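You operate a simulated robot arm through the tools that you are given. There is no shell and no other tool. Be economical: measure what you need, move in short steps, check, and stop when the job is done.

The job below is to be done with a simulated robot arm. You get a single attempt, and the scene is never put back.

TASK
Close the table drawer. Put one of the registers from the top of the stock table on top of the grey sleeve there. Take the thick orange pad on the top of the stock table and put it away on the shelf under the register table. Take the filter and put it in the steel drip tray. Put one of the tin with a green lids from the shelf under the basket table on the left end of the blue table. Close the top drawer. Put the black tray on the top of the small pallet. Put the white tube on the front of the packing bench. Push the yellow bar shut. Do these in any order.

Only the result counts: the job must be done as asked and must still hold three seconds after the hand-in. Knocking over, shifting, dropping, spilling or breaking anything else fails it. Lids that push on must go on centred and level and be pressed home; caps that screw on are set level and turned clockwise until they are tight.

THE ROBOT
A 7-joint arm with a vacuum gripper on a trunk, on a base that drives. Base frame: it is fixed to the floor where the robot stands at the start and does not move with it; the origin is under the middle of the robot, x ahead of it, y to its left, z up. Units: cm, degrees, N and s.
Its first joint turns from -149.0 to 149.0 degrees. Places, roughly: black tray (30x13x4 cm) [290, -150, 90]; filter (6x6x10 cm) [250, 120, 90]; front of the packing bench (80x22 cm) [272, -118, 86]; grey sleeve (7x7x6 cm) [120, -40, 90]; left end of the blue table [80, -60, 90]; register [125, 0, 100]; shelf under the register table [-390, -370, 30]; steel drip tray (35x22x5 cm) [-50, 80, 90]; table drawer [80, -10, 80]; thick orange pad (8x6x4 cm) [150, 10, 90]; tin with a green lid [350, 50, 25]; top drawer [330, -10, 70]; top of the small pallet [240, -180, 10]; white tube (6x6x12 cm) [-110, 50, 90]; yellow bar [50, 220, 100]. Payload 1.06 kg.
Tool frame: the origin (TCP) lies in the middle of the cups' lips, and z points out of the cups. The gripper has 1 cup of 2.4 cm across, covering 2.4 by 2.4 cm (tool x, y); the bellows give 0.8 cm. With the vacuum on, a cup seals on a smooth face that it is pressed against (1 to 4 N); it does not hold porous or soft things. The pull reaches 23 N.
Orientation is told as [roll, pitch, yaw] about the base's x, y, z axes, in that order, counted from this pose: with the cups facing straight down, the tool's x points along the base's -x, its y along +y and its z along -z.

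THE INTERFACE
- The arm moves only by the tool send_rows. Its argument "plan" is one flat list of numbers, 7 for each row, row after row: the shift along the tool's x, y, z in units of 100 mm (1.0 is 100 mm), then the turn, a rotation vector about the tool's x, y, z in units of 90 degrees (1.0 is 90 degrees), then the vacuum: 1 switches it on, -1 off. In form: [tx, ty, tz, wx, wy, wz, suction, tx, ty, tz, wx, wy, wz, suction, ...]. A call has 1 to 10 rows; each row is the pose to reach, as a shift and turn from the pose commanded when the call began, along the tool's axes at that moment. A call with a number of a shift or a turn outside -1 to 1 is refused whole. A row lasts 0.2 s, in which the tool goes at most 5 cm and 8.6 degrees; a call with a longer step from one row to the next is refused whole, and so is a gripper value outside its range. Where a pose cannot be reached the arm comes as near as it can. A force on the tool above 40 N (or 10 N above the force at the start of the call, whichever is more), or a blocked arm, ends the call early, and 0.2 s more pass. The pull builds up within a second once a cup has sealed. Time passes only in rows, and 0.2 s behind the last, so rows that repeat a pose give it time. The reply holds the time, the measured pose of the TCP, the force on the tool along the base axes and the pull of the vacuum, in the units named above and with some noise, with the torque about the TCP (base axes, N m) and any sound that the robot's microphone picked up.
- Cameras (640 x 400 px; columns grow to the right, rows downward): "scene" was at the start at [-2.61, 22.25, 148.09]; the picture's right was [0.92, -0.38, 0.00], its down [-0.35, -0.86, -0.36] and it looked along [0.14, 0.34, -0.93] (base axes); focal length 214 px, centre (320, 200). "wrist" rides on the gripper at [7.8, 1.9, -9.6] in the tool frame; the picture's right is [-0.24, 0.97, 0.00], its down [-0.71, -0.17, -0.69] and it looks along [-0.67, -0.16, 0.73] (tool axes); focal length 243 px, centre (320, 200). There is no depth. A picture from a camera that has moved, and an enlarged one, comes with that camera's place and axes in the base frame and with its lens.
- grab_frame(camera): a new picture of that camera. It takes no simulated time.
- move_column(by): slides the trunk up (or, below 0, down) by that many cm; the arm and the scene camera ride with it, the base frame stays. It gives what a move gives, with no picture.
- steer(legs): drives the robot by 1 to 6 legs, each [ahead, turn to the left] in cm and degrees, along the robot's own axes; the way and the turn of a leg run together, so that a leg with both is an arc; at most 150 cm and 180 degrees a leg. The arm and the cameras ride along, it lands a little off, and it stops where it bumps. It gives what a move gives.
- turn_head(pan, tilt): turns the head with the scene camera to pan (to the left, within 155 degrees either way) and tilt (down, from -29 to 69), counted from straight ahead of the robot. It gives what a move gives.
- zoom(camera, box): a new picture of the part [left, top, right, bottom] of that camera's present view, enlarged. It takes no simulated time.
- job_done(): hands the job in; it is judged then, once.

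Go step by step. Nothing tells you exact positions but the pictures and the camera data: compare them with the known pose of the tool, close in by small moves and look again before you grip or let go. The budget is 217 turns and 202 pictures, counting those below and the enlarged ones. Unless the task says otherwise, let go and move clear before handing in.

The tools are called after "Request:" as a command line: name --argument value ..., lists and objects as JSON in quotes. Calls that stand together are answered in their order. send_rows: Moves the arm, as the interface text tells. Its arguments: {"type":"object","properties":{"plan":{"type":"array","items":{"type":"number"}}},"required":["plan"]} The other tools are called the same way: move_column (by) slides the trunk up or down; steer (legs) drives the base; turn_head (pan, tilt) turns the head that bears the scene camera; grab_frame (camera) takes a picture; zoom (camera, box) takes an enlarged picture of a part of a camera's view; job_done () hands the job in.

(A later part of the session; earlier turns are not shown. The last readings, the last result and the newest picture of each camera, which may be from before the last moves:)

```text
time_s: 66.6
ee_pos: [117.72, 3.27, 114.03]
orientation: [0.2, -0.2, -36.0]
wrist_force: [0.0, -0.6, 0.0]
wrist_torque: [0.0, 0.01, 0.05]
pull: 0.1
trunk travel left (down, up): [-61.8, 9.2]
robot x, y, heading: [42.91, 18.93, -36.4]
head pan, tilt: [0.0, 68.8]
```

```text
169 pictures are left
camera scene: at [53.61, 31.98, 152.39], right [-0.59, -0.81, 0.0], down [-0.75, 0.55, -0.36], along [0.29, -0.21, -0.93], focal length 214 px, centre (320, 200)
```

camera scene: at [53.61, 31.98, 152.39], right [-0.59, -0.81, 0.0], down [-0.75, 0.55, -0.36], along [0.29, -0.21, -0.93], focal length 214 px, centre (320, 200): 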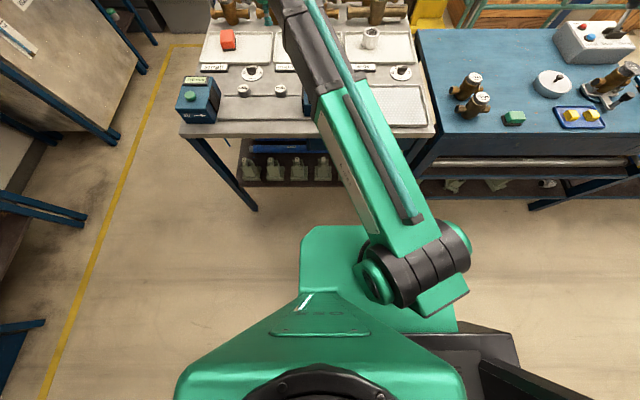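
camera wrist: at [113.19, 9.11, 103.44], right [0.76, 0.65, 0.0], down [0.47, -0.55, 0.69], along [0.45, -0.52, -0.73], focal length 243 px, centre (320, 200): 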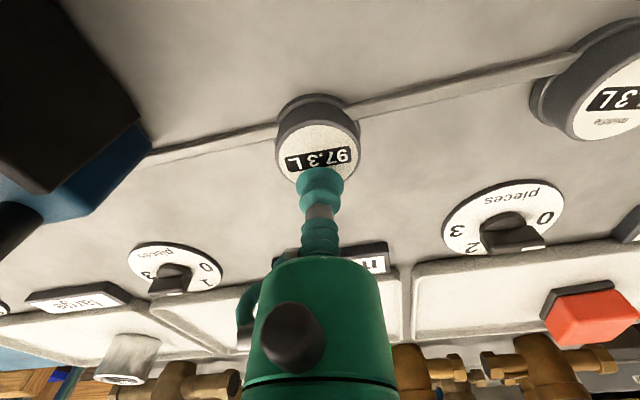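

Base front is less than 40 cm from the axis, so 8 cm forward is safe. Then I move over the middle tray's register.

Request:
steer --legs '[[8, 0]]'

Request:
send_rows --plan '[-0.33, -0.23, 0, 0, 0, 0, -1, -0.66, -0.46, 0, 0, 0, 0, -1, -1.0, -0.7, 0, 0, 0, 0, -1]'

Request:
send_rows --plan '[-0.33, -0.23, 0, 0, 0, 0, -1, -0.66, -0.46, 0, 0, 0, 0, -1, -1.0, -0.7, 0, 0, 0, 0, -1]'

Request:
turn_head --pan 0 --tilt 45

Request:
grab_frame --camera "wrist"

Request:
zoom --camera "scene" --box '[180, 85, 420, 235]'

```text
time_s: 67.6
ee_pos: [124.41, -1.64, 113.87]
orientation: [0.2, -0.1, -36.0]
wrist_force: [-0.1, -0.1, 0.7]
wrist_torque: [0.0, 0.0, -0.03]
pull: 0.0
trunk travel left (down, up): [-61.8, 9.2]
robot x, y, heading: [50.13, 14.11, -36.1]
head pan, tilt: [0.0, 68.8]
```

```text
time_s: 68.4
ee_pos: [128.54, -13.2, 113.89]
orientation: [0.2, -0.2, -35.9]
wrist_force: [0.0, 0.3, -1.1]
wrist_torque: [0.01, 0.02, -0.04]
pull: 0.2
trunk travel left (down, up): [-61.8, 9.2]
robot x, y, heading: [49.37, 13.96, -36.1]
head pan, tilt: [0.0, 68.8]
```

```text
time_s: 69.2
ee_pos: [132.14, -24.79, 114.06]
orientation: [0.2, -0.2, -36.0]
wrist_force: [-0.5, 0.1, 0.9]
wrist_torque: [-0.02, -0.01, -0.01]
pull: 0.0
trunk travel left (down, up): [-61.8, 9.2]
robot x, y, heading: [49.44, 13.99, -36.0]
head pan, tilt: [0.0, 68.8]
```

```text
time_s: 70.1
ee_pos: [132.08, -24.74, 114.37]
orientation: [0.2, -0.2, -36.0]
wrist_force: [-0.6, 0.9, -0.8]
wrist_torque: [0.03, 0.01, -0.01]
pull: 0.0
trunk travel left (down, up): [-61.8, 9.2]
robot x, y, heading: [49.52, 13.99, -36.0]
head pan, tilt: [0.0, 45.0]
```

```text
168 pictures are left
camera wrist: at [126.89, -18.75, 123.84], right [0.76, 0.65, 0.0], down [0.47, -0.56, 0.69], along [0.45, -0.52, -0.73], focal length 243 px, centre (320, 200)
```

wrist: 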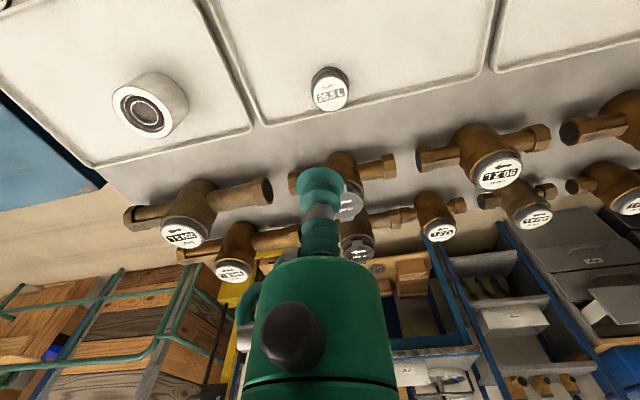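

```text
2.67 times, centred on (300, 160) of scene
camera zoom: at [62.23, 25.68, 155.27], right [-0.59, -0.81, 0.0], down [-0.57, 0.42, -0.71], along [0.57, -0.42, -0.71], focal length 572 px, centre (373, 307)
```

zoom: 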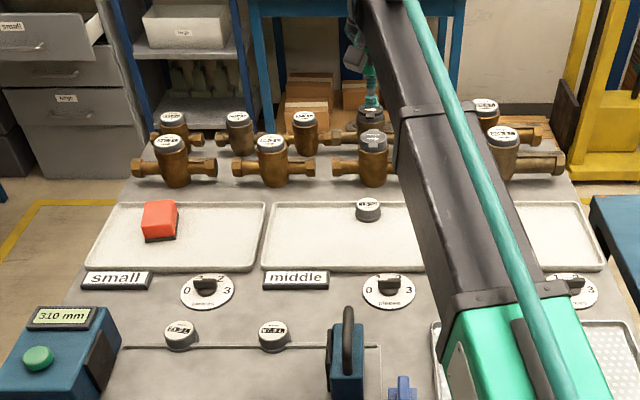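

The tray register top is at about [135.4, -26.4, 92.5]; the sleeve near [119.7, -39.5]. Moving over the register and lower.

Request:
send_rows --plan '[-0.18, 0.03, 0.3, 0, 0, 0, -1, -0.36, 0.06, 0.6, 0, 0, 0, -1, -0.36, 0.06, 0.9, 0, 0, 0, -1, -0.36, 0.06, 1.0, 0, 0, 0, -1]'

Request:
send_rows --plan '[0, 0, 0.3, 0, 0, 0, -1, 0, 0, 0.5, 0, 0, 0, -1]'

Request:
grab_frame --camera "wrist"

```text
time_s: 71.1
ee_pos: [135.4, -26.13, 104.24]
orientation: [0.3, -0.2, -36.0]
wrist_force: [0.4, 0.3, -0.7]
wrist_torque: [0.02, 0.01, 0.03]
pull: 0.1
trunk travel left (down, up): [-61.8, 9.2]
robot x, y, heading: [49.5, 14.08, -36.1]
head pan, tilt: [0.0, 45.0]
```

```text
time_s: 71.7
ee_pos: [135.44, -26.26, 99.35]
orientation: [0.2, -0.2, -36.1]
wrist_force: [-0.4, -0.3, -0.2]
wrist_torque: [-0.02, 0.02, 0.0]
pull: 0.0
trunk travel left (down, up): [-61.8, 9.2]
robot x, y, heading: [49.48, 13.98, -36.4]
head pan, tilt: [0.0, 45.0]
```

```text
166 pictures are left
camera wrist: at [130.39, -20.29, 108.91], right [0.76, 0.65, 0.0], down [0.47, -0.56, 0.69], along [0.45, -0.52, -0.73], focal length 243 px, centre (320, 200)
```

wrist: 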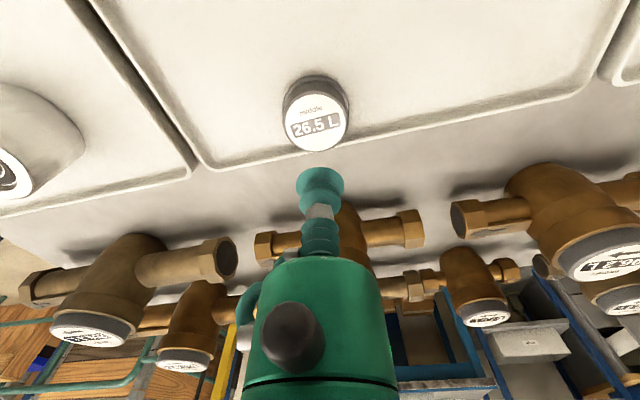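

Aligned. Descending gently with vacuum on.

Request:
send_rows --plan '[0, 0.01, 0.3, 0, 0, 0, 1, 0, 0.01, 0.52, 0, 0, 0, 1, 0, 0.01, 0.6, 0, 0, 0, 1, 0, 0.01, 0.63, 0, 0, 0, 1, 0, 0.01, 0.65, 0, 0, 0, 1, 0, 0.01, 0.66, 0, 0, 0, 1, 0, 0.01, 0.67, 0, 0, 0, 1, 0, 0.01, 0.67, 0, 0, 0, 1, 0, 0.01, 0.67, 0, 0, 0, 1, 0, 0.01, 0.67, 0, 0, 0, 1]'

Request:
send_rows --plan '[0, 0, 0, 0, 0, 0, 1, 0, 0, 0, 0, 0, 0, 1, 0, 0, 0, 0, 0, 0, 1]'

```text
time_s: 73.9
ee_pos: [135.55, -26.26, 92.54]
orientation: [0.2, -0.2, -36.0]
wrist_force: [-5.3, -0.3, 13.4]
wrist_torque: [0.0, 0.07, 0.0]
pull: 22.9
trunk travel left (down, up): [-61.8, 9.2]
robot x, y, heading: [49.17, 14.43, -36.1]
head pan, tilt: [0.0, 45.0]
```

```text
time_s: 74.7
ee_pos: [135.62, -26.28, 92.51]
orientation: [0.3, -0.3, -35.9]
wrist_force: [-2.5, 0.8, 6.1]
wrist_torque: [-0.04, 0.04, 0.01]
pull: 23.0
trunk travel left (down, up): [-61.8, 9.2]
robot x, y, heading: [49.74, 14.04, -36.1]
head pan, tilt: [0.0, 45.0]
```

Request:
send_rows --plan '[0, 0, -0.03, 0, 0, 0, 1, 0, 0, -0.06, 0, 0, 0, 1, 0, 0, -0.1, 0, 0, 0, 1, 0, 0, -0.15, 0, 0, 0, 1, 0, 0, -0.2, 0, 0, 0, 1]'

Request:
grab_frame --camera "wrist"

```text
time_s: 75.9
ee_pos: [135.79, -26.14, 94.43]
orientation: [0.2, -0.2, -36.0]
wrist_force: [0.0, -0.2, 0.0]
wrist_torque: [-0.01, 0.01, 0.01]
pull: 22.9
trunk travel left (down, up): [-61.8, 9.2]
robot x, y, heading: [49.77, 14.3, -36.3]
head pan, tilt: [0.0, 45.0]
```

```text
165 pictures are left
camera wrist: at [130.58, -20.21, 104.09], right [0.76, 0.65, 0.0], down [0.47, -0.56, 0.69], along [0.45, -0.52, -0.73], focal length 243 px, centre (320, 200)
```

wrist: 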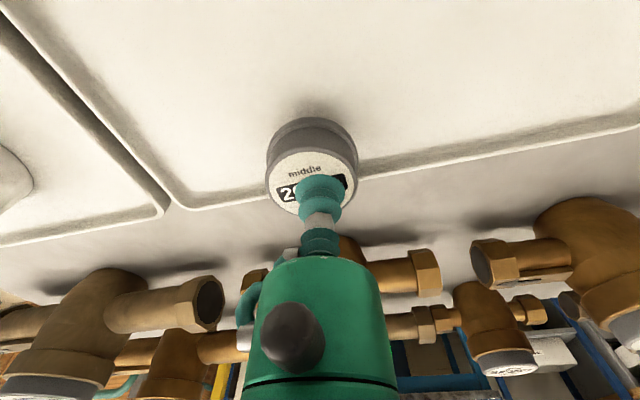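

Holding the register. I lift clear and move toward the sleeve, stopping midway to locate it precisely.

Request:
send_rows --plan '[0, 0, -0.2, 0, 0, 0, 1, 0, 0, -0.5, 0, 0, 0, 1, 0, 0, -0.8, 0, 0, 0, 1, 0, 0, -1.0, 0, 0, 0, 1, 0, 0, -1.0, 0, 0, 0, 1]'

Request:
send_rows --plan '[0.1, -0.2, -0.1, 0, 0, 0, 1, 0.2, -0.4, -0.2, 0, 0, 0, 1, 0.3, -0.6, -0.3, 0, 0, 0, 1, 0.4, -0.8, -0.4, 0, 0, 0, 1, 0.5, -1.0, -0.4, 0, 0, 0, 1]'

Request:
grab_frame --camera "wrist"

Request:
zoom --camera "scene" --box '[180, 85, 420, 235]'

```text
time_s: 77.1
ee_pos: [135.55, -26.26, 104.44]
orientation: [0.2, -0.2, -35.9]
wrist_force: [-0.8, 0.2, -1.3]
wrist_torque: [-0.02, 0.0, -0.01]
pull: 22.8
trunk travel left (down, up): [-61.8, 9.2]
robot x, y, heading: [49.16, 14.23, -36.0]
head pan, tilt: [0.0, 45.0]
```

```text
time_s: 78.3
ee_pos: [125.7, -31.35, 108.44]
orientation: [0.1, -0.1, -36.0]
wrist_force: [-0.2, -0.5, -0.1]
wrist_torque: [0.02, 0.01, 0.0]
pull: 22.5
trunk travel left (down, up): [-61.8, 9.2]
robot x, y, heading: [49.63, 14.21, -36.0]
head pan, tilt: [0.0, 45.0]
```

```text
164 pictures are left
camera wrist: at [120.5, -25.42, 118.02], right [0.76, 0.65, 0.0], down [0.47, -0.56, 0.69], along [0.45, -0.52, -0.73], focal length 243 px, centre (320, 200)
```

wrist: 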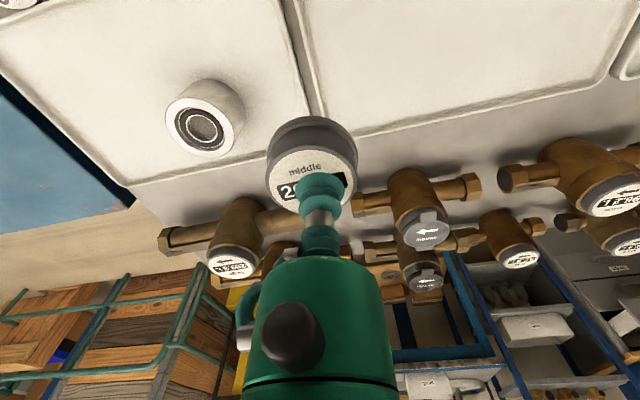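

```text
2.67 times, centred on (300, 160) of scene
camera zoom: at [62.22, 25.66, 155.27], right [-0.59, -0.81, 0.0], down [-0.57, 0.42, -0.71], along [0.57, -0.42, -0.71], focal length 572 px, centre (373, 307)
```

zoom: 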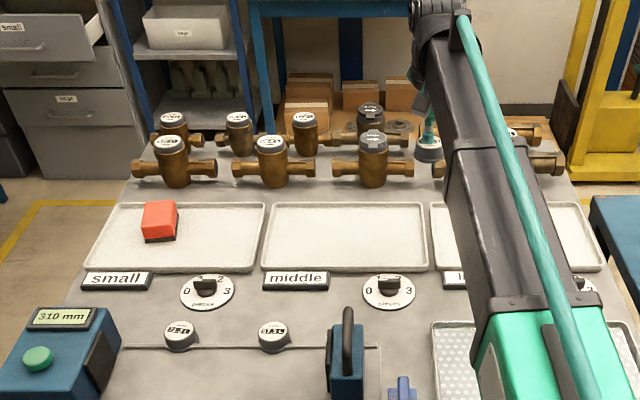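

Sleeve top center triangulates to about [118.8, -41.5, 95.5]. Moving above it.

Request:
send_rows --plan '[-0.02, -0.3, 0, 0, 0, 0, 1, -0.04, -0.6, 0, 0, 0, 0, 1, -0.05, -0.9, 0, 0, 0, 0, 1, -0.05, -1.0, 0, 0, 0, 0, 1]'

Request:
send_rows --plan '[0, -0.1, 0.1, 0, 0, 0, 1, 0, -0.18, 0.3, 0, 0, 0, 1, 0, -0.18, 0.5, 0, 0, 0, 1]'

Request:
grab_frame --camera "wrist"

Request:
grab_frame --camera "scene"

```text
time_s: 79.3
ee_pos: [120.05, -39.98, 108.37]
orientation: [0.2, -0.2, -36.0]
wrist_force: [-0.8, 0.5, -0.9]
wrist_torque: [-0.01, 0.0, 0.0]
pull: 23.0
trunk travel left (down, up): [-61.8, 9.2]
robot x, y, heading: [49.45, 14.41, -36.2]
head pan, tilt: [0.0, 45.0]
```

```text
time_s: 80.1
ee_pos: [118.95, -41.36, 103.4]
orientation: [0.2, -0.1, -36.0]
wrist_force: [-1.2, 0.4, 0.0]
wrist_torque: [0.0, -0.03, 0.0]
pull: 22.7
trunk travel left (down, up): [-61.8, 9.2]
robot x, y, heading: [49.45, 14.22, -36.4]
head pan, tilt: [0.0, 45.0]
```

```text
162 pictures are left
camera wrist: at [113.79, -35.36, 112.95], right [0.76, 0.65, 0.0], down [0.47, -0.56, 0.69], along [0.45, -0.52, -0.73], focal length 243 px, centre (320, 200)
```

wrist: 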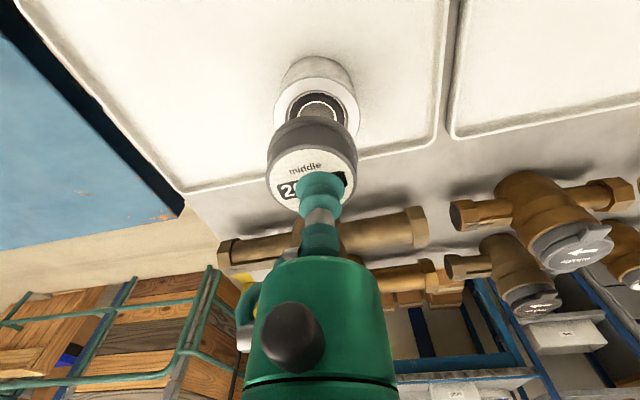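

```text
161 pictures are left
camera scene: at [62.24, 25.67, 155.27], right [-0.59, -0.81, 0.0], down [-0.57, 0.42, -0.71], along [0.57, -0.42, -0.71], focal length 214 px, centre (320, 200)
```

scene: 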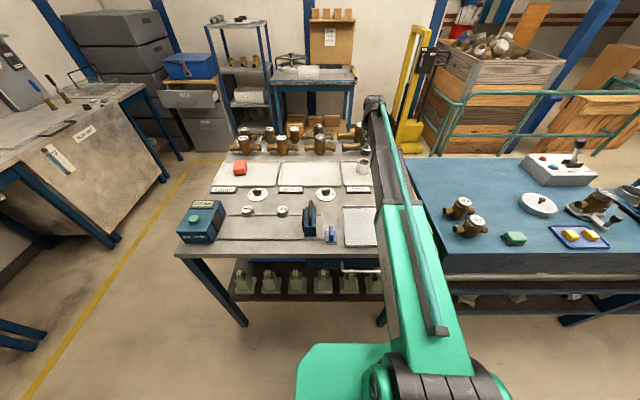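

Nearly centred; a 0.4 cm correction, then slow descent onto the sleeve.

Request:
send_rows --plan '[0.02, 0.03, 0.2, 0, 0, 0, 1, 0.02, 0.03, 0.36, 0, 0, 0, 1, 0.02, 0.03, 0.42, 0, 0, 0, 1, 0.02, 0.03, 0.44, 0, 0, 0, 1, 0.02, 0.03, 0.46, 0, 0, 0, 1, 0.02, 0.03, 0.47, 0, 0, 0, 1, 0.02, 0.03, 0.48, 0, 0, 0, 1, 0.02, 0.03, 0.48, 0, 0, 0, 1]'

Request:
grab_frame --camera "wrist"

Request:
zoom --camera "scene" --box '[320, 120, 420, 200]'

```text
time_s: 81.9
ee_pos: [119.19, -40.86, 98.47]
orientation: [0.2, -0.2, -35.9]
wrist_force: [0.3, 0.1, -1.4]
wrist_torque: [0.01, -0.02, 0.03]
pull: 22.8
trunk travel left (down, up): [-61.8, 9.2]
robot x, y, heading: [49.56, 13.87, -36.0]
head pan, tilt: [0.0, 45.0]
```

```text
160 pictures are left
camera wrist: at [114.08, -34.94, 108.07], right [0.76, 0.65, 0.0], down [0.47, -0.56, 0.69], along [0.45, -0.52, -0.73], focal length 243 px, centre (320, 200)
```

wrist: 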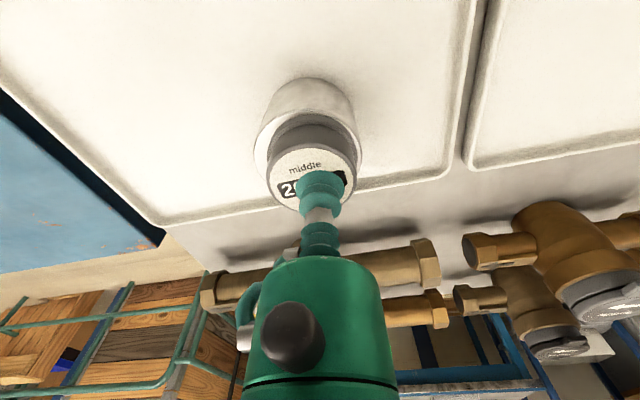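

```text
5.00 times, centred on (370, 160) of scene
camera zoom: at [62.23, 25.67, 155.27], right [-0.59, -0.81, 0.0], down [-0.57, 0.42, -0.71], along [0.57, -0.42, -0.71], focal length 1072 px, centre (70, 400)
```

zoom: 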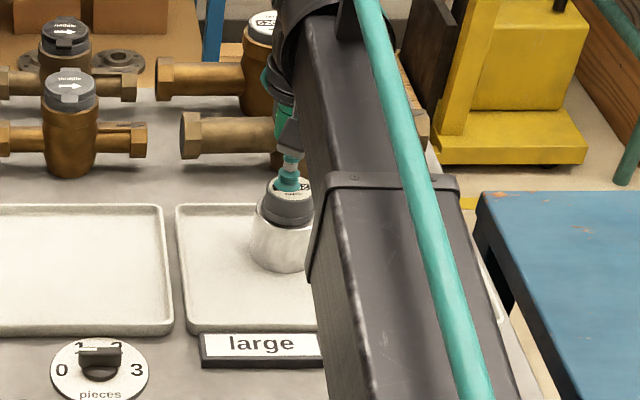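

Nearly seated; a small sideways trim of 0.3 cm, then down to contact.

Request:
send_rows --plan '[0.01, -0.03, 0, 0, 0, 0, 1, 0.01, -0.03, 0.01, 0, 0, 0, 1, 0.01, -0.03, 0.02, 0, 0, 0, 1, 0.01, -0.03, 0.03, 0, 0, 0, 1, 0.01, -0.03, 0.03, 0, 0, 0, 1]'

```text
time_s: 83.1
ee_pos: [119.04, -41.07, 98.29]
orientation: [0.2, -0.2, -36.0]
wrist_force: [0.6, 0.3, -1.1]
wrist_torque: [-0.01, -0.02, 0.02]
pull: 22.6
trunk travel left (down, up): [-61.8, 9.2]
robot x, y, heading: [49.95, 14.24, -36.2]
head pan, tilt: [0.0, 45.0]
```

Request:
send_rows --plan '[0, 0, 0.01, 0, 0, 0, 1, 0, 0, 0.02, 0, 0, 0, 1, 0, 0, 0.03, 0, 0, 0, 1, 0, 0, 0.04, 0, 0, 0, 1, 0, 0, 0.04, 0, 0, 0, 1]'

Request:
grab_frame --camera "wrist"

```text
time_s: 84.3
ee_pos: [119.03, -40.95, 97.91]
orientation: [0.2, -0.3, -36.0]
wrist_force: [2.0, -1.3, 18.0]
wrist_torque: [0.03, 0.05, 0.03]
pull: 22.9
trunk travel left (down, up): [-61.8, 9.2]
robot x, y, heading: [49.35, 13.69, -35.9]
head pan, tilt: [0.0, 45.0]
```

```text
158 pictures are left
camera wrist: at [113.81, -34.99, 107.49], right [0.76, 0.65, 0.0], down [0.47, -0.55, 0.69], along [0.45, -0.52, -0.73], focal length 243 px, centre (320, 200)
```

wrist: 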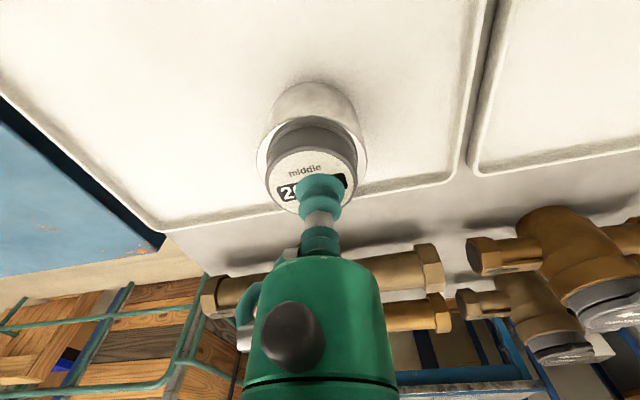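

Seated and centred with contact force. Releasing, then rising.

Request:
send_rows --plan '[0, 0, -0.03, 0, 0, 0, -1, 0, 0, -0.03, 0, 0, 0, -1, 0, 0, -0.03, 0, 0, 0, -1, 0, 0, -0.03, 0, 0, 0, -1, 0, 0, -0.03, 0, 0, 0, -1]'

Request:
send_rows --plan '[0, 0, -0.05, 0, 0, 0, -1, 0, 0, -0.2, 0, 0, 0, -1, 0, 0, -0.5, 0, 0, 0, -1, 0, 0, -0.9, 0, 0, 0, -1]'

Request:
grab_frame --camera "wrist"

```text
time_s: 85.5
ee_pos: [118.97, -40.92, 98.05]
orientation: [0.2, -0.2, -35.9]
wrist_force: [0.0, 1.2, 3.0]
wrist_torque: [-0.01, -0.02, 0.02]
pull: 0.1
trunk travel left (down, up): [-61.8, 9.2]
robot x, y, heading: [49.46, 14.21, -36.0]
head pan, tilt: [0.0, 45.0]
```

```text
time_s: 86.5
ee_pos: [118.85, -40.91, 107.3]
orientation: [0.2, -0.2, -36.0]
wrist_force: [-0.6, -0.4, -0.4]
wrist_torque: [0.01, 0.05, 0.02]
pull: 0.2
trunk travel left (down, up): [-61.8, 9.2]
robot x, y, heading: [49.6, 13.94, -36.1]
head pan, tilt: [0.0, 45.0]
```

```text
157 pictures are left
camera wrist: at [113.78, -34.97, 116.93], right [0.76, 0.65, 0.0], down [0.47, -0.56, 0.69], along [0.45, -0.52, -0.73], focal length 243 px, centre (320, 200)
```

wrist: 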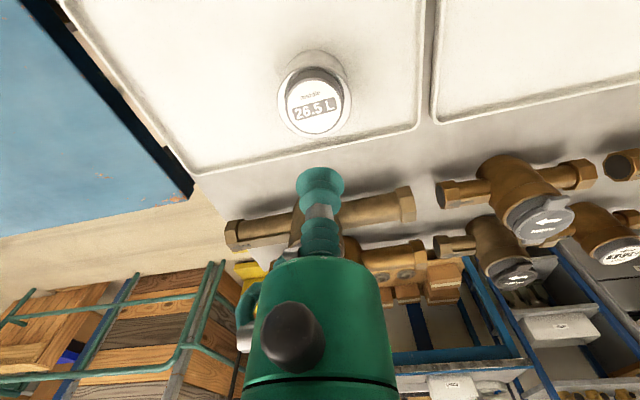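

Register is on the sleeve. Next the orange pad at ≈[153, 7, 93.5]: out of reach here, so I rise and shift the robot 45 cm to its left along the table.

Request:
send_rows --plan '[0, 0, -0.4, 0, 0, 0, -1, 0, 0, -0.8, 0, 0, 0, -1, 0, 0, -1.0, 0, 0, 0, -1]'

Request:
steer --legs '[[0, 90], [45, 0], [0, -90]]'

Request:
grab_frame --camera "wrist"

Request:
grab_frame --camera "scene"

```text
time_s: 87.3
ee_pos: [119.04, -41.04, 116.91]
orientation: [0.2, -0.3, -36.0]
wrist_force: [-0.1, -0.6, -0.1]
wrist_torque: [-0.02, 0.02, 0.0]
pull: 0.0
trunk travel left (down, up): [-61.8, 9.2]
robot x, y, heading: [49.21, 13.76, -36.1]
head pan, tilt: [0.0, 45.0]
```

```text
time_s: 97.8
ee_pos: [146.89, -0.1, 116.93]
orientation: [0.2, -0.2, -33.1]
wrist_force: [0.4, -0.9, -0.6]
wrist_torque: [0.0, 0.04, -0.01]
pull: 0.1
trunk travel left (down, up): [-61.8, 9.2]
robot x, y, heading: [74.61, 51.52, -33.1]
head pan, tilt: [0.0, 45.0]
```

```text
156 pictures are left
camera wrist: at [141.5, 5.81, 126.6], right [0.73, 0.69, 0.0], down [0.5, -0.53, 0.69], along [0.47, -0.5, -0.73], focal length 243 px, centre (320, 200)
```

wrist: 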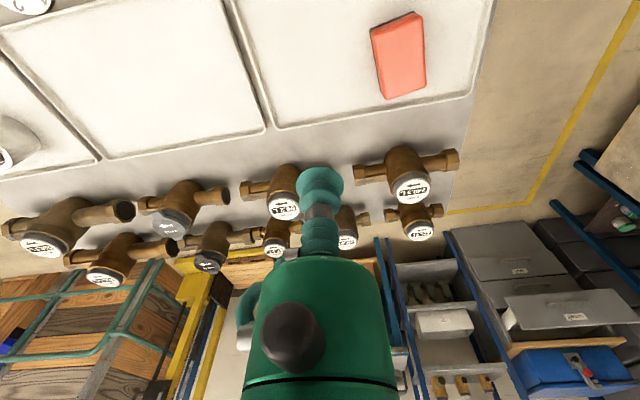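

```text
155 pictures are left
camera scene: at [86.67, 63.83, 155.27], right [-0.55, -0.84, 0.0], down [-0.59, 0.39, -0.71], along [0.59, -0.39, -0.71], focal length 214 px, centre (320, 200)
```

scene: 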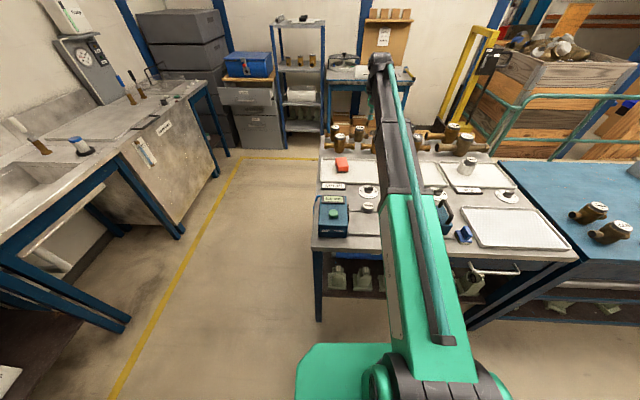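

Pad centre ≈ [153.4, 7.0]. Moving above and down.

Request:
send_rows --plan '[-0.05, 0.3, 0.3, 0, 0, 0, -1, -0.1, 0.6, 0.6, 0, 0, 0, -1, -0.154, 0.954, 0.9, 0, 0, 0, -1]'

Request:
send_rows --plan '[0, 0, 0.3, 0, 0, 0, -1, 0, 0, 0.6, 0, 0, 0, -1, 0, 0, 0.8, 0, 0, 0, -1]'

Request:
grab_frame --camera "wrist"

```text
time_s: 98.5
ee_pos: [153.33, 7.39, 107.69]
orientation: [0.0, -0.2, -33.1]
wrist_force: [0.1, -0.5, 0.0]
wrist_torque: [-0.04, 0.03, 0.0]
pull: 0.1
trunk travel left (down, up): [-61.8, 9.2]
robot x, y, heading: [74.14, 51.47, -33.3]
head pan, tilt: [0.0, 45.0]
```

```text
time_s: 99.3
ee_pos: [153.53, 7.32, 99.77]
orientation: [0.3, -0.2, -33.1]
wrist_force: [-0.4, -1.0, 0.9]
wrist_torque: [-0.01, 0.03, 0.0]
pull: 0.1
trunk travel left (down, up): [-61.8, 9.2]
robot x, y, heading: [74.16, 51.61, -33.1]
head pan, tilt: [0.0, 45.0]
```

```text
154 pictures are left
camera wrist: at [148.17, 13.03, 109.44], right [0.73, 0.69, 0.0], down [0.5, -0.53, 0.69], along [0.47, -0.5, -0.73], focal length 243 px, centre (320, 200)
```

wrist: 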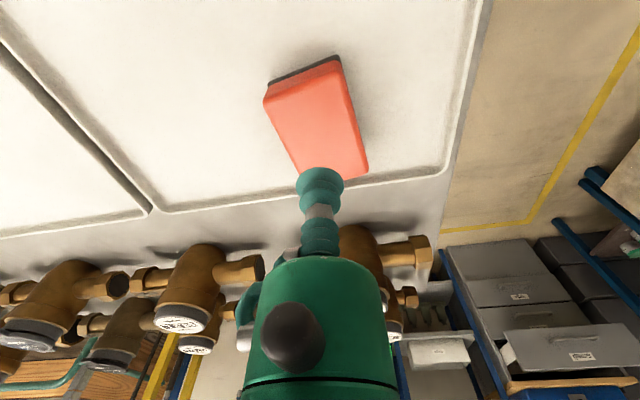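

Request:
send_rows --plan '[0.03, 0, 0.3, 0, 0, 0, 1, 0.03, 0, 0.52, 0, 0, 0, 1, 0.03, 0, 0.57, 0, 0, 0, 1, 0.03, 0, 0.59, 0, 0, 0, 1, 0.03, 0, 0.61, 0, 0, 0, 1, 0.03, 0, 0.63, 0, 0, 0, 1, 0.03, 0, 0.64, 0, 0, 0, 1, 0.03, 0, 0.65, 0, 0, 0, 1, 0.03, 0, 0.65, 0, 0, 0, 1]'

```text
time_s: 101.3
ee_pos: [153.15, 7.58, 93.63]
orientation: [0.2, -0.3, -32.9]
wrist_force: [-0.6, 3.6, 18.3]
wrist_torque: [-0.02, 0.04, 0.07]
pull: 22.8
trunk travel left (down, up): [-61.8, 9.2]
robot x, y, heading: [74.41, 51.7, -33.1]
head pan, tilt: [0.0, 45.0]
```

Request:
send_rows --plan '[0, 0, -0.03, 0, 0, 0, 1, 0, 0, -0.06, 0, 0, 0, 1, 0, 0, -0.1, 0, 0, 0, 1, 0, 0, -0.2, 0, 0, 0, 1, 0, 0, -0.4, 0, 0, 0, 1, 0, 0, -0.6, 0, 0, 0, 1, 0, 0, -0.8, 0, 0, 0, 1, 0, 0, -1.0, 0, 0, 0, 1]'

Request:
move_column --by 9

Request:
send_rows --plan '[0, 0, -0.2, 0, 0, 0, 1, 0.2, 0, -0.4, 0, 0, 0, 1, 0.4, 0, -0.6, 0, 0, 0, 1, 0.6, 0, -0.8, 0, 0, 0, 1, 0.8, 0, -0.8, 0, 0, 0, 1, 1.0, 0, -0.8, 0, 0, 0, 1]'

Request:
send_rows --plan '[0.2, 0, 0, 0, 0, 0, 1, 0.4, 0, 0, 0, 0, 0, 1, 0.6, 0, 0, 0, 0, 0, 1, 0.8, 0, 0, 0, 0, 0, 1, 1.0, 0, 0, 0, 0, 0, 1]'

Request:
send_rows --plan '[0.2, 0, 0, 0, 0, 0, 1, 0.4, 0, 0, 0, 0, 0, 1, 0.6, 0, 0, 0, 0, 0, 1, 0.8, 0, 0, 0, 0, 0, 1, 1.0, 0, 0, 0, 0, 0, 1]'

Request:
turn_head --pan -100 --tilt 20

Request:
grab_frame --camera "scene"

Request:
turn_head --pan -155 --tilt 20

Request:
grab_frame --camera "scene"

```text
time_s: 103.2
ee_pos: [153.32, 7.38, 103.5]
orientation: [0.2, -0.1, -33.1]
wrist_force: [-0.9, -0.5, -1.0]
wrist_torque: [0.0, -0.01, -0.01]
pull: 22.7
trunk travel left (down, up): [-61.8, 9.2]
robot x, y, heading: [74.97, 51.71, -33.3]
head pan, tilt: [0.0, 45.0]
```

```text
time_s: 104.4
ee_pos: [153.14, 7.36, 112.56]
orientation: [0.2, -0.3, -33.1]
wrist_force: [0.0, -1.5, -0.1]
wrist_torque: [0.02, -0.02, 0.01]
pull: 22.8
trunk travel left (down, up): [-70.8, 0.2]
robot x, y, heading: [74.85, 51.38, -33.1]
head pan, tilt: [0.0, 45.0]
```

```text
time_s: 105.8
ee_pos: [144.76, 12.78, 120.4]
orientation: [0.2, -0.1, -33.0]
wrist_force: [0.2, 0.3, -0.4]
wrist_torque: [0.01, -0.02, 0.01]
pull: 23.4
trunk travel left (down, up): [-70.8, 0.2]
robot x, y, heading: [74.67, 51.89, -33.0]
head pan, tilt: [0.0, 45.0]
```

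```text
time_s: 107.0
ee_pos: [136.54, 18.44, 120.59]
orientation: [0.2, -0.2, -33.1]
wrist_force: [0.4, -0.1, -1.2]
wrist_torque: [-0.02, 0.03, 0.01]
pull: 23.0
trunk travel left (down, up): [-70.8, 0.2]
robot x, y, heading: [74.67, 51.79, -33.1]
head pan, tilt: [0.0, 45.0]
```

```text
time_s: 108.2
ee_pos: [128.04, 23.95, 120.38]
orientation: [0.2, -0.2, -33.0]
wrist_force: [0.4, 0.1, -1.2]
wrist_torque: [0.02, -0.01, -0.03]
pull: 22.9
trunk travel left (down, up): [-70.8, 0.2]
robot x, y, heading: [74.64, 51.47, -33.1]
head pan, tilt: [0.0, 45.0]
```

```text
time_s: 110.0
ee_pos: [128.26, 23.84, 120.27]
orientation: [0.2, -0.2, -33.1]
wrist_force: [0.1, 0.1, -0.5]
wrist_torque: [0.0, -0.01, 0.01]
pull: 22.0
trunk travel left (down, up): [-70.8, 0.2]
robot x, y, heading: [74.58, 51.55, -33.3]
head pan, tilt: [-100.0, 20.0]
```

```text
153 pictures are left
camera scene: at [73.51, 61.5, 168.14], right [-0.73, 0.68, 0.0], down [0.23, 0.25, -0.94], along [-0.64, -0.69, -0.34], focal length 214 px, centre (320, 200)
```

scene: 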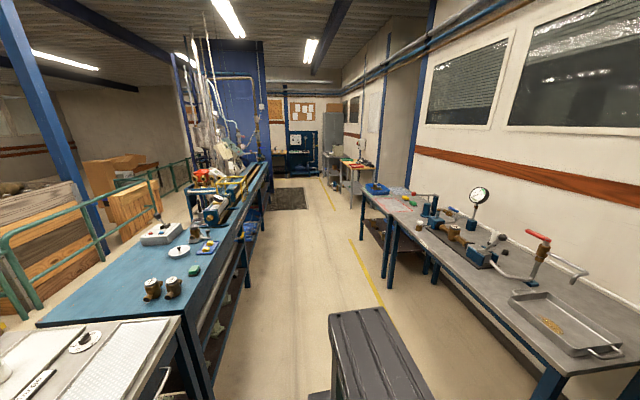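

```text
time_s: 111.2
ee_pos: [128.17, 23.83, 120.21]
orientation: [0.2, -0.2, -33.1]
wrist_force: [-0.3, -0.1, -0.2]
wrist_torque: [0.01, 0.01, 0.04]
pull: 23.5
trunk travel left (down, up): [-70.8, 0.2]
robot x, y, heading: [74.55, 51.59, -33.4]
head pan, tilt: [-154.7, 20.0]
```

```text
152 pictures are left
camera scene: at [70.65, 69.57, 168.14], right [0.14, 0.99, 0.0], down [0.34, -0.05, -0.94], along [-0.93, 0.13, -0.34], focal length 214 px, centre (320, 200)
```

scene: 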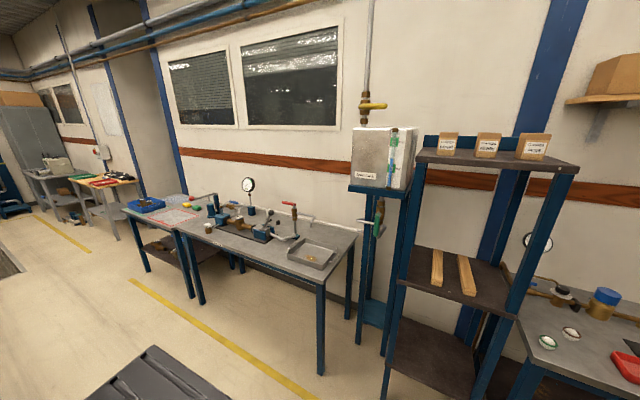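

The pad is held. I now drive to the aisle centre and down the aisle toward the register table at the far end.

Request:
steer --legs '[[0, -112], [76, 0], [0, 18]]'

Request:
turn_head --pan 10 --tilt 20

Request:
grab_frame --camera "scene"

```text
time_s: 121.1
ee_pos: [-23.67, -38.37, 120.26]
orientation: [0.3, -0.3, -129.9]
wrist_force: [-0.3, 0.2, -0.6]
wrist_torque: [0.03, -0.01, 0.01]
pull: 22.4
trunk travel left (down, up): [-70.8, 0.2]
robot x, y, heading: [10.42, 11.32, -129.7]
head pan, tilt: [-154.7, 20.0]
```

```text
time_s: 123.6
ee_pos: [-23.61, -38.3, 120.38]
orientation: [0.1, -0.2, -129.9]
wrist_force: [-0.6, 0.8, -1.8]
wrist_torque: [0.04, 0.02, -0.01]
pull: 23.0
trunk travel left (down, up): [-70.8, 0.2]
robot x, y, heading: [10.25, 11.67, -129.9]
head pan, tilt: [10.0, 20.0]
```

```text
151 pictures are left
camera scene: at [21.21, -3.86, 168.14], right [-0.87, 0.5, 0.0], down [0.17, 0.3, -0.94], along [-0.47, -0.81, -0.34], focal length 214 px, centre (320, 200)
```

scene: 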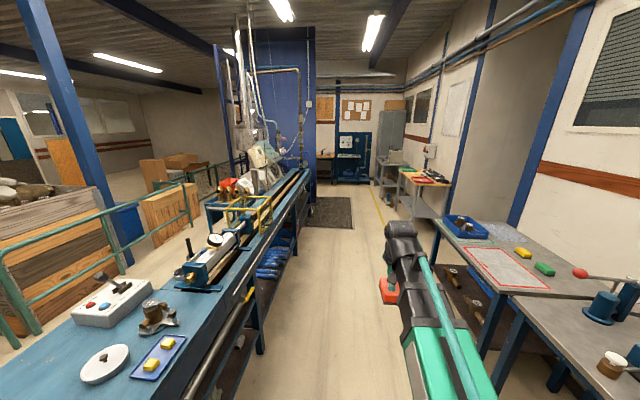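

Request:
zoom --camera "scene" --box '[330, 110, 480, 220]'

```text
3.64 times, centred on (405, 165) of scene
camera zoom: at [21.21, -3.86, 168.14], right [-0.87, 0.5, 0.0], down [0.17, 0.3, -0.94], along [-0.47, -0.81, -0.34], focal length 780 px, centre (11, 327)
```

zoom: 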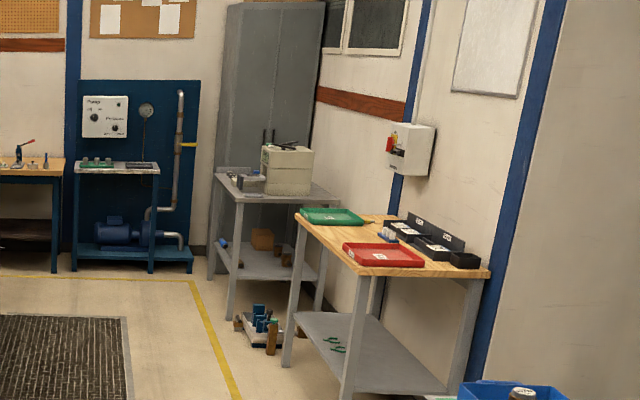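

The register table is the far grey one with the cash register. Driving down the aisle.

Request:
steer --legs '[[0, 2], [150, 0], [150, 0], [100, 0]]'

Request:
turn_head --pan -30 --tilt 30

Request:
grab_frame --camera "scene"

```text
time_s: 143.1
ee_pos: [-274.42, -343.61, 120.3]
orientation: [0.1, -0.2, -129.6]
wrist_force: [0.0, -0.1, -1.2]
wrist_torque: [0.06, 0.03, 0.03]
pull: 23.0
trunk travel left (down, up): [-70.8, 0.2]
robot x, y, heading: [-240.61, -293.51, -129.5]
head pan, tilt: [10.0, 20.0]
```

```text
time_s: 144.1
ee_pos: [-274.38, -343.58, 120.23]
orientation: [0.2, -0.1, -129.5]
wrist_force: [-0.2, -0.5, -0.6]
wrist_torque: [-0.01, 0.02, 0.0]
pull: 22.9
trunk travel left (down, up): [-70.8, 0.2]
robot x, y, heading: [-240.62, -293.97, -129.9]
head pan, tilt: [-30.0, 30.0]
```

```text
149 pictures are left
camera scene: at [-233.55, -303.97, 166.54], right [-0.35, 0.94, 0.0], down [0.47, 0.17, -0.87], along [-0.81, -0.3, -0.5], focal length 214 px, centre (320, 200)
```

scene: 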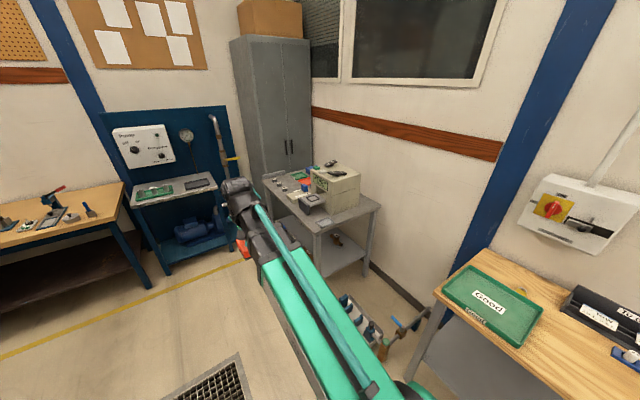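

The register table's front edge runs from about [-328,-342] to [-385,-418]. I drive to a spot ~60 cm in front of its middle and face it.

Request:
steer --legs '[[0, 12], [130, 0], [0, -99]]'

Request:
turn_head --pan 0 --tilt 45

Request:
grab_frame --camera "scene"

```text
time_s: 155.6
ee_pos: [-354.12, -378.54, 120.34]
orientation: [0.2, -0.2, 143.2]
wrist_force: [0.5, 0.4, -0.8]
wrist_torque: [-0.03, 0.0, -0.02]
pull: 23.3
trunk travel left (down, up): [-70.8, 0.2]
robot x, y, heading: [-302.4, -409.68, 143.4]
head pan, tilt: [-30.0, 30.0]
```

```text
time_s: 156.6
ee_pos: [-354.07, -378.46, 120.37]
orientation: [0.3, -0.3, 143.2]
wrist_force: [0.3, 0.4, -2.3]
wrist_torque: [0.0, -0.03, 0.0]
pull: 23.2
trunk travel left (down, up): [-70.8, 0.2]
robot x, y, heading: [-302.66, -409.93, 143.1]
head pan, tilt: [0.0, 45.0]
```

```text
148 pictures are left
camera scene: at [-315.8, -420.88, 164.28], right [0.6, 0.8, 0.0], down [0.57, -0.42, -0.71], along [-0.57, 0.42, -0.71], focal length 214 px, centre (320, 200)
```

scene: 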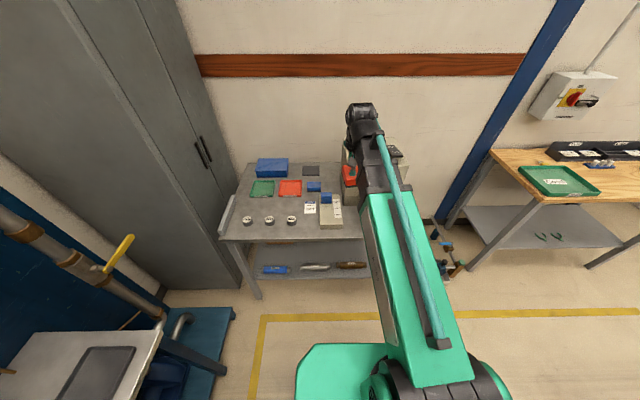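

Before backing up to lower the arm, I check what is behind me.

Request:
turn_head --pan 150 --tilt 45

Request:
grab_frame --camera "scene"

Request:
turn_head --pan -150 --tilt 45

Request:
grab_frame --camera "scene"

```text
time_s: 158.9
ee_pos: [-354.05, -378.45, 120.23]
orientation: [0.2, -0.2, 143.2]
wrist_force: [0.5, 0.6, -1.4]
wrist_torque: [-0.02, -0.01, 0.01]
pull: 22.8
trunk travel left (down, up): [-70.8, 0.2]
robot x, y, heading: [-302.66, -409.66, 143.2]
head pan, tilt: [150.0, 45.0]
```

```text
147 pictures are left
camera scene: at [-306.1, -433.24, 164.27], right [-0.92, -0.39, 0.0], down [-0.28, 0.65, -0.71], along [0.28, -0.65, -0.71], focal length 214 px, centre (320, 200)
```

scene: 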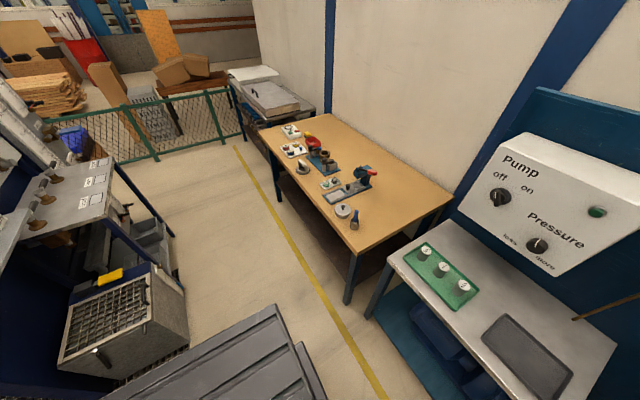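

```text
time_s: 163.0
ee_pos: [-354.18, -378.47, 120.31]
orientation: [0.2, -0.2, 143.2]
wrist_force: [0.4, -0.8, -0.9]
wrist_torque: [-0.07, 0.01, 0.03]
pull: 22.6
trunk travel left (down, up): [-70.8, 0.2]
robot x, y, heading: [-302.32, -409.69, 143.0]
head pan, tilt: [-150.0, 45.0]
```

```text
146 pictures are left
camera scene: at [-301.22, -426.73, 164.27], right [-0.12, -0.99, 0.0], down [-0.7, 0.08, -0.71], along [0.7, -0.08, -0.71], focal length 214 px, centre (320, 200)
```

scene: 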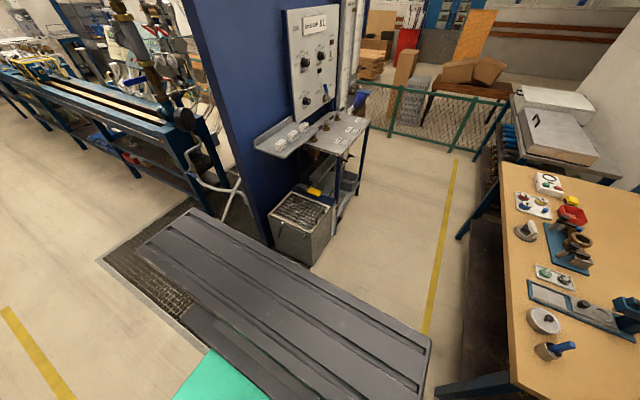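

There's about 80 cm behind me to the nearest object, so backing 24 cm is fine. Then I lower the column and look at the shelf.

Request:
steer --legs '[[-24, 0]]'

Request:
move_column --by -40

Request:
move_column --by -20

Request:
turn_head --pan 0 --tilt 35

Request:
grab_frame --camera "scene"

Request:
grab_frame --camera "wrist"

```text
time_s: 164.8
ee_pos: [-335.27, -392.82, 120.4]
orientation: [0.1, -0.2, 143.3]
wrist_force: [0.2, 0.1, -0.9]
wrist_torque: [0.0, 0.0, 0.03]
pull: 22.5
trunk travel left (down, up): [-70.8, 0.2]
robot x, y, heading: [-283.5, -423.55, 143.4]
head pan, tilt: [-150.0, 45.0]
```

```text
time_s: 168.6
ee_pos: [-335.35, -392.71, 80.22]
orientation: [0.2, -0.1, 143.5]
wrist_force: [-0.3, 0.5, -0.6]
wrist_torque: [-0.01, -0.04, -0.02]
pull: 22.4
trunk travel left (down, up): [-30.8, 40.2]
robot x, y, heading: [-283.42, -423.66, 143.2]
head pan, tilt: [-150.0, 45.0]
```

```text
time_s: 170.8
ee_pos: [-335.3, -392.67, 60.29]
orientation: [0.2, -0.2, 143.4]
wrist_force: [-0.5, 0.3, -1.4]
wrist_torque: [-0.02, -0.03, 0.01]
pull: 22.9
trunk travel left (down, up): [-10.8, 60.2]
robot x, y, heading: [-283.83, -423.4, 143.3]
head pan, tilt: [-150.0, 45.0]
```

```text
time_s: 173.1
ee_pos: [-335.2, -392.76, 60.36]
orientation: [0.2, -0.2, 143.4]
wrist_force: [0.0, 0.1, -0.8]
wrist_torque: [0.01, 0.01, -0.03]
pull: 23.2
trunk travel left (down, up): [-10.8, 60.2]
robot x, y, heading: [-283.63, -423.74, 143.4]
head pan, tilt: [0.0, 35.0]
```

```text
145 pictures are left
camera scene: at [-297.39, -434.65, 105.75], right [0.6, 0.8, 0.0], down [0.46, -0.34, -0.82], along [-0.66, 0.49, -0.57], focal length 214 px, centre (320, 200)
```

scene: 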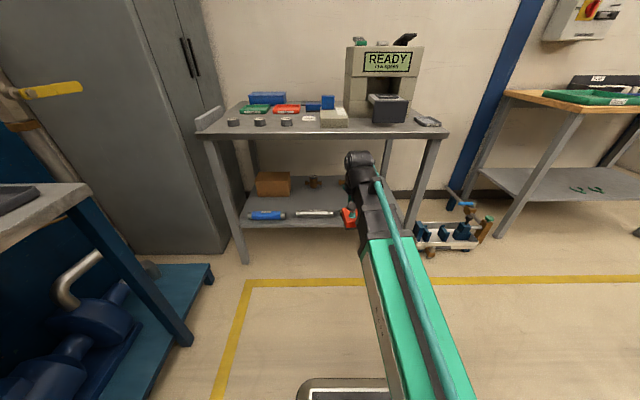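

```text
144 pictures are left
camera wrist: at [-329.96, -399.09, 69.92], right [-0.77, -0.64, 0.0], down [-0.46, 0.56, 0.69], along [-0.44, 0.53, -0.73], focal length 243 px, centre (320, 200)
```

wrist: 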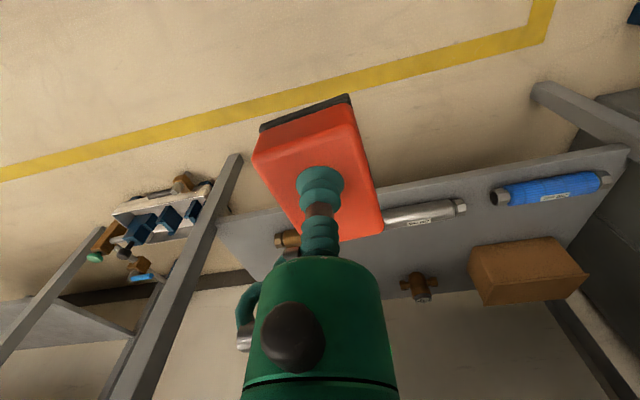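

Request:
zoom --camera "scene" --box '[220, 120, 460, 270]'

Request:
zoom --camera "wrist" --box '[140, 150, 640, 350]'

```text
2.67 times, centred on (340, 195) of scene
camera zoom: at [-297.39, -434.65, 105.75], right [0.6, 0.8, 0.0], down [0.46, -0.34, -0.82], along [-0.66, 0.49, -0.57], focal length 572 px, centre (267, 213)
```

zoom: 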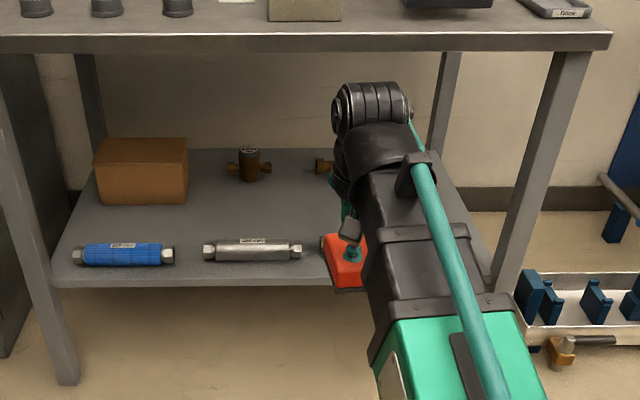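

```text
1.28 times, centred on (390, 250) of wrist
camera zoom: at [-329.96, -399.09, 69.92], right [-0.77, -0.64, 0.0], down [-0.46, 0.56, 0.69], along [-0.44, 0.53, -0.73], focal length 311 px, centre (230, 136)
```

zoom: 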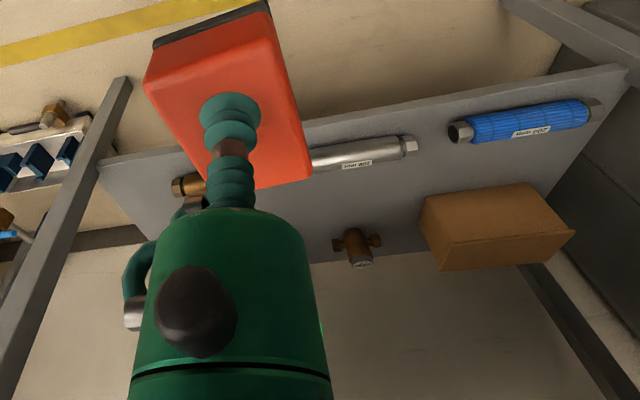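

The shelf (z≈33, underside of top ≈78) has a free spot behind the silver cylinder, near [-377, -372]. I lower further, shift left, extend the arm, then drive in carefully.

Request:
move_column --by -10.5

Request:
send_rows --plan '[-0.2, 0.2, 0, 0, 0, 0, 1, -0.4, 0.4, 0, 0, 0, 0, 1, -0.6, 0.6, 0, 0, 0, 0, 1, -0.8, 0.8, 0, 0, 0, 0, 1, -1.0, 0.86, 0, 0, 0, 0, 1]'

Request:
steer --legs '[[14, 0]]'

Request:
grab_frame --camera "scene"

Request:
grab_frame --camera "wrist"

```text
time_s: 174.5
ee_pos: [-335.41, -392.63, 49.83]
orientation: [0.2, -0.2, 143.3]
wrist_force: [-0.4, 0.1, -0.9]
wrist_torque: [-0.03, -0.04, -0.03]
pull: 22.4
trunk travel left (down, up): [-0.3, 70.7]
robot x, y, heading: [-283.12, -423.77, 143.3]
head pan, tilt: [0.0, 35.0]
```

```text
time_s: 175.7
ee_pos: [-348.78, -393.4, 49.74]
orientation: [0.2, -0.2, 143.5]
wrist_force: [-0.5, 0.5, -0.4]
wrist_torque: [-0.03, -0.04, -0.01]
pull: 22.9
trunk travel left (down, up): [-0.3, 70.7]
robot x, y, heading: [-283.25, -423.81, 143.2]
head pan, tilt: [0.0, 35.0]
```

```text
time_s: 177.0
ee_pos: [-359.7, -385.24, 49.76]
orientation: [0.2, -0.1, 143.4]
wrist_force: [0.9, 0.1, -1.2]
wrist_torque: [0.0, 0.01, -0.04]
pull: 22.8
trunk travel left (down, up): [-0.3, 70.7]
robot x, y, heading: [-294.52, -415.16, 143.4]
head pan, tilt: [0.0, 35.0]
```

```text
141 pictures are left
camera scene: at [-308.52, -426.36, 95.25], right [0.6, 0.8, 0.0], down [0.46, -0.34, -0.82], along [-0.66, 0.49, -0.57], focal length 214 px, centre (320, 200)
```

scene: 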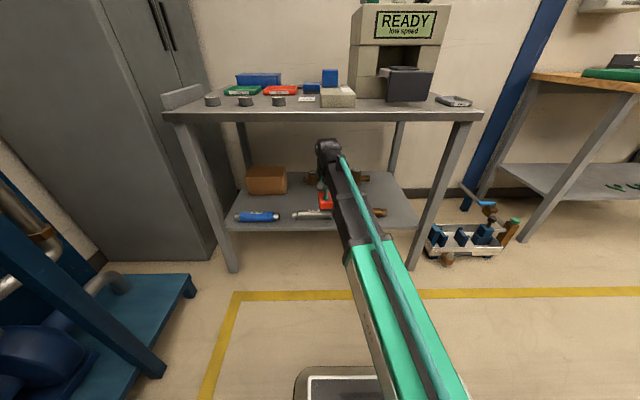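

```text
140 pictures are left
camera wrist: at [-354.4, -391.53, 59.44], right [-0.77, -0.64, 0.0], down [-0.46, 0.56, 0.69], along [-0.44, 0.53, -0.73], focal length 243 px, centre (320, 200)
```

wrist: 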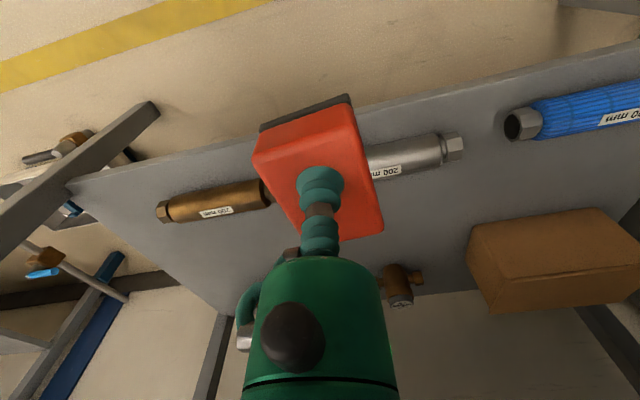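

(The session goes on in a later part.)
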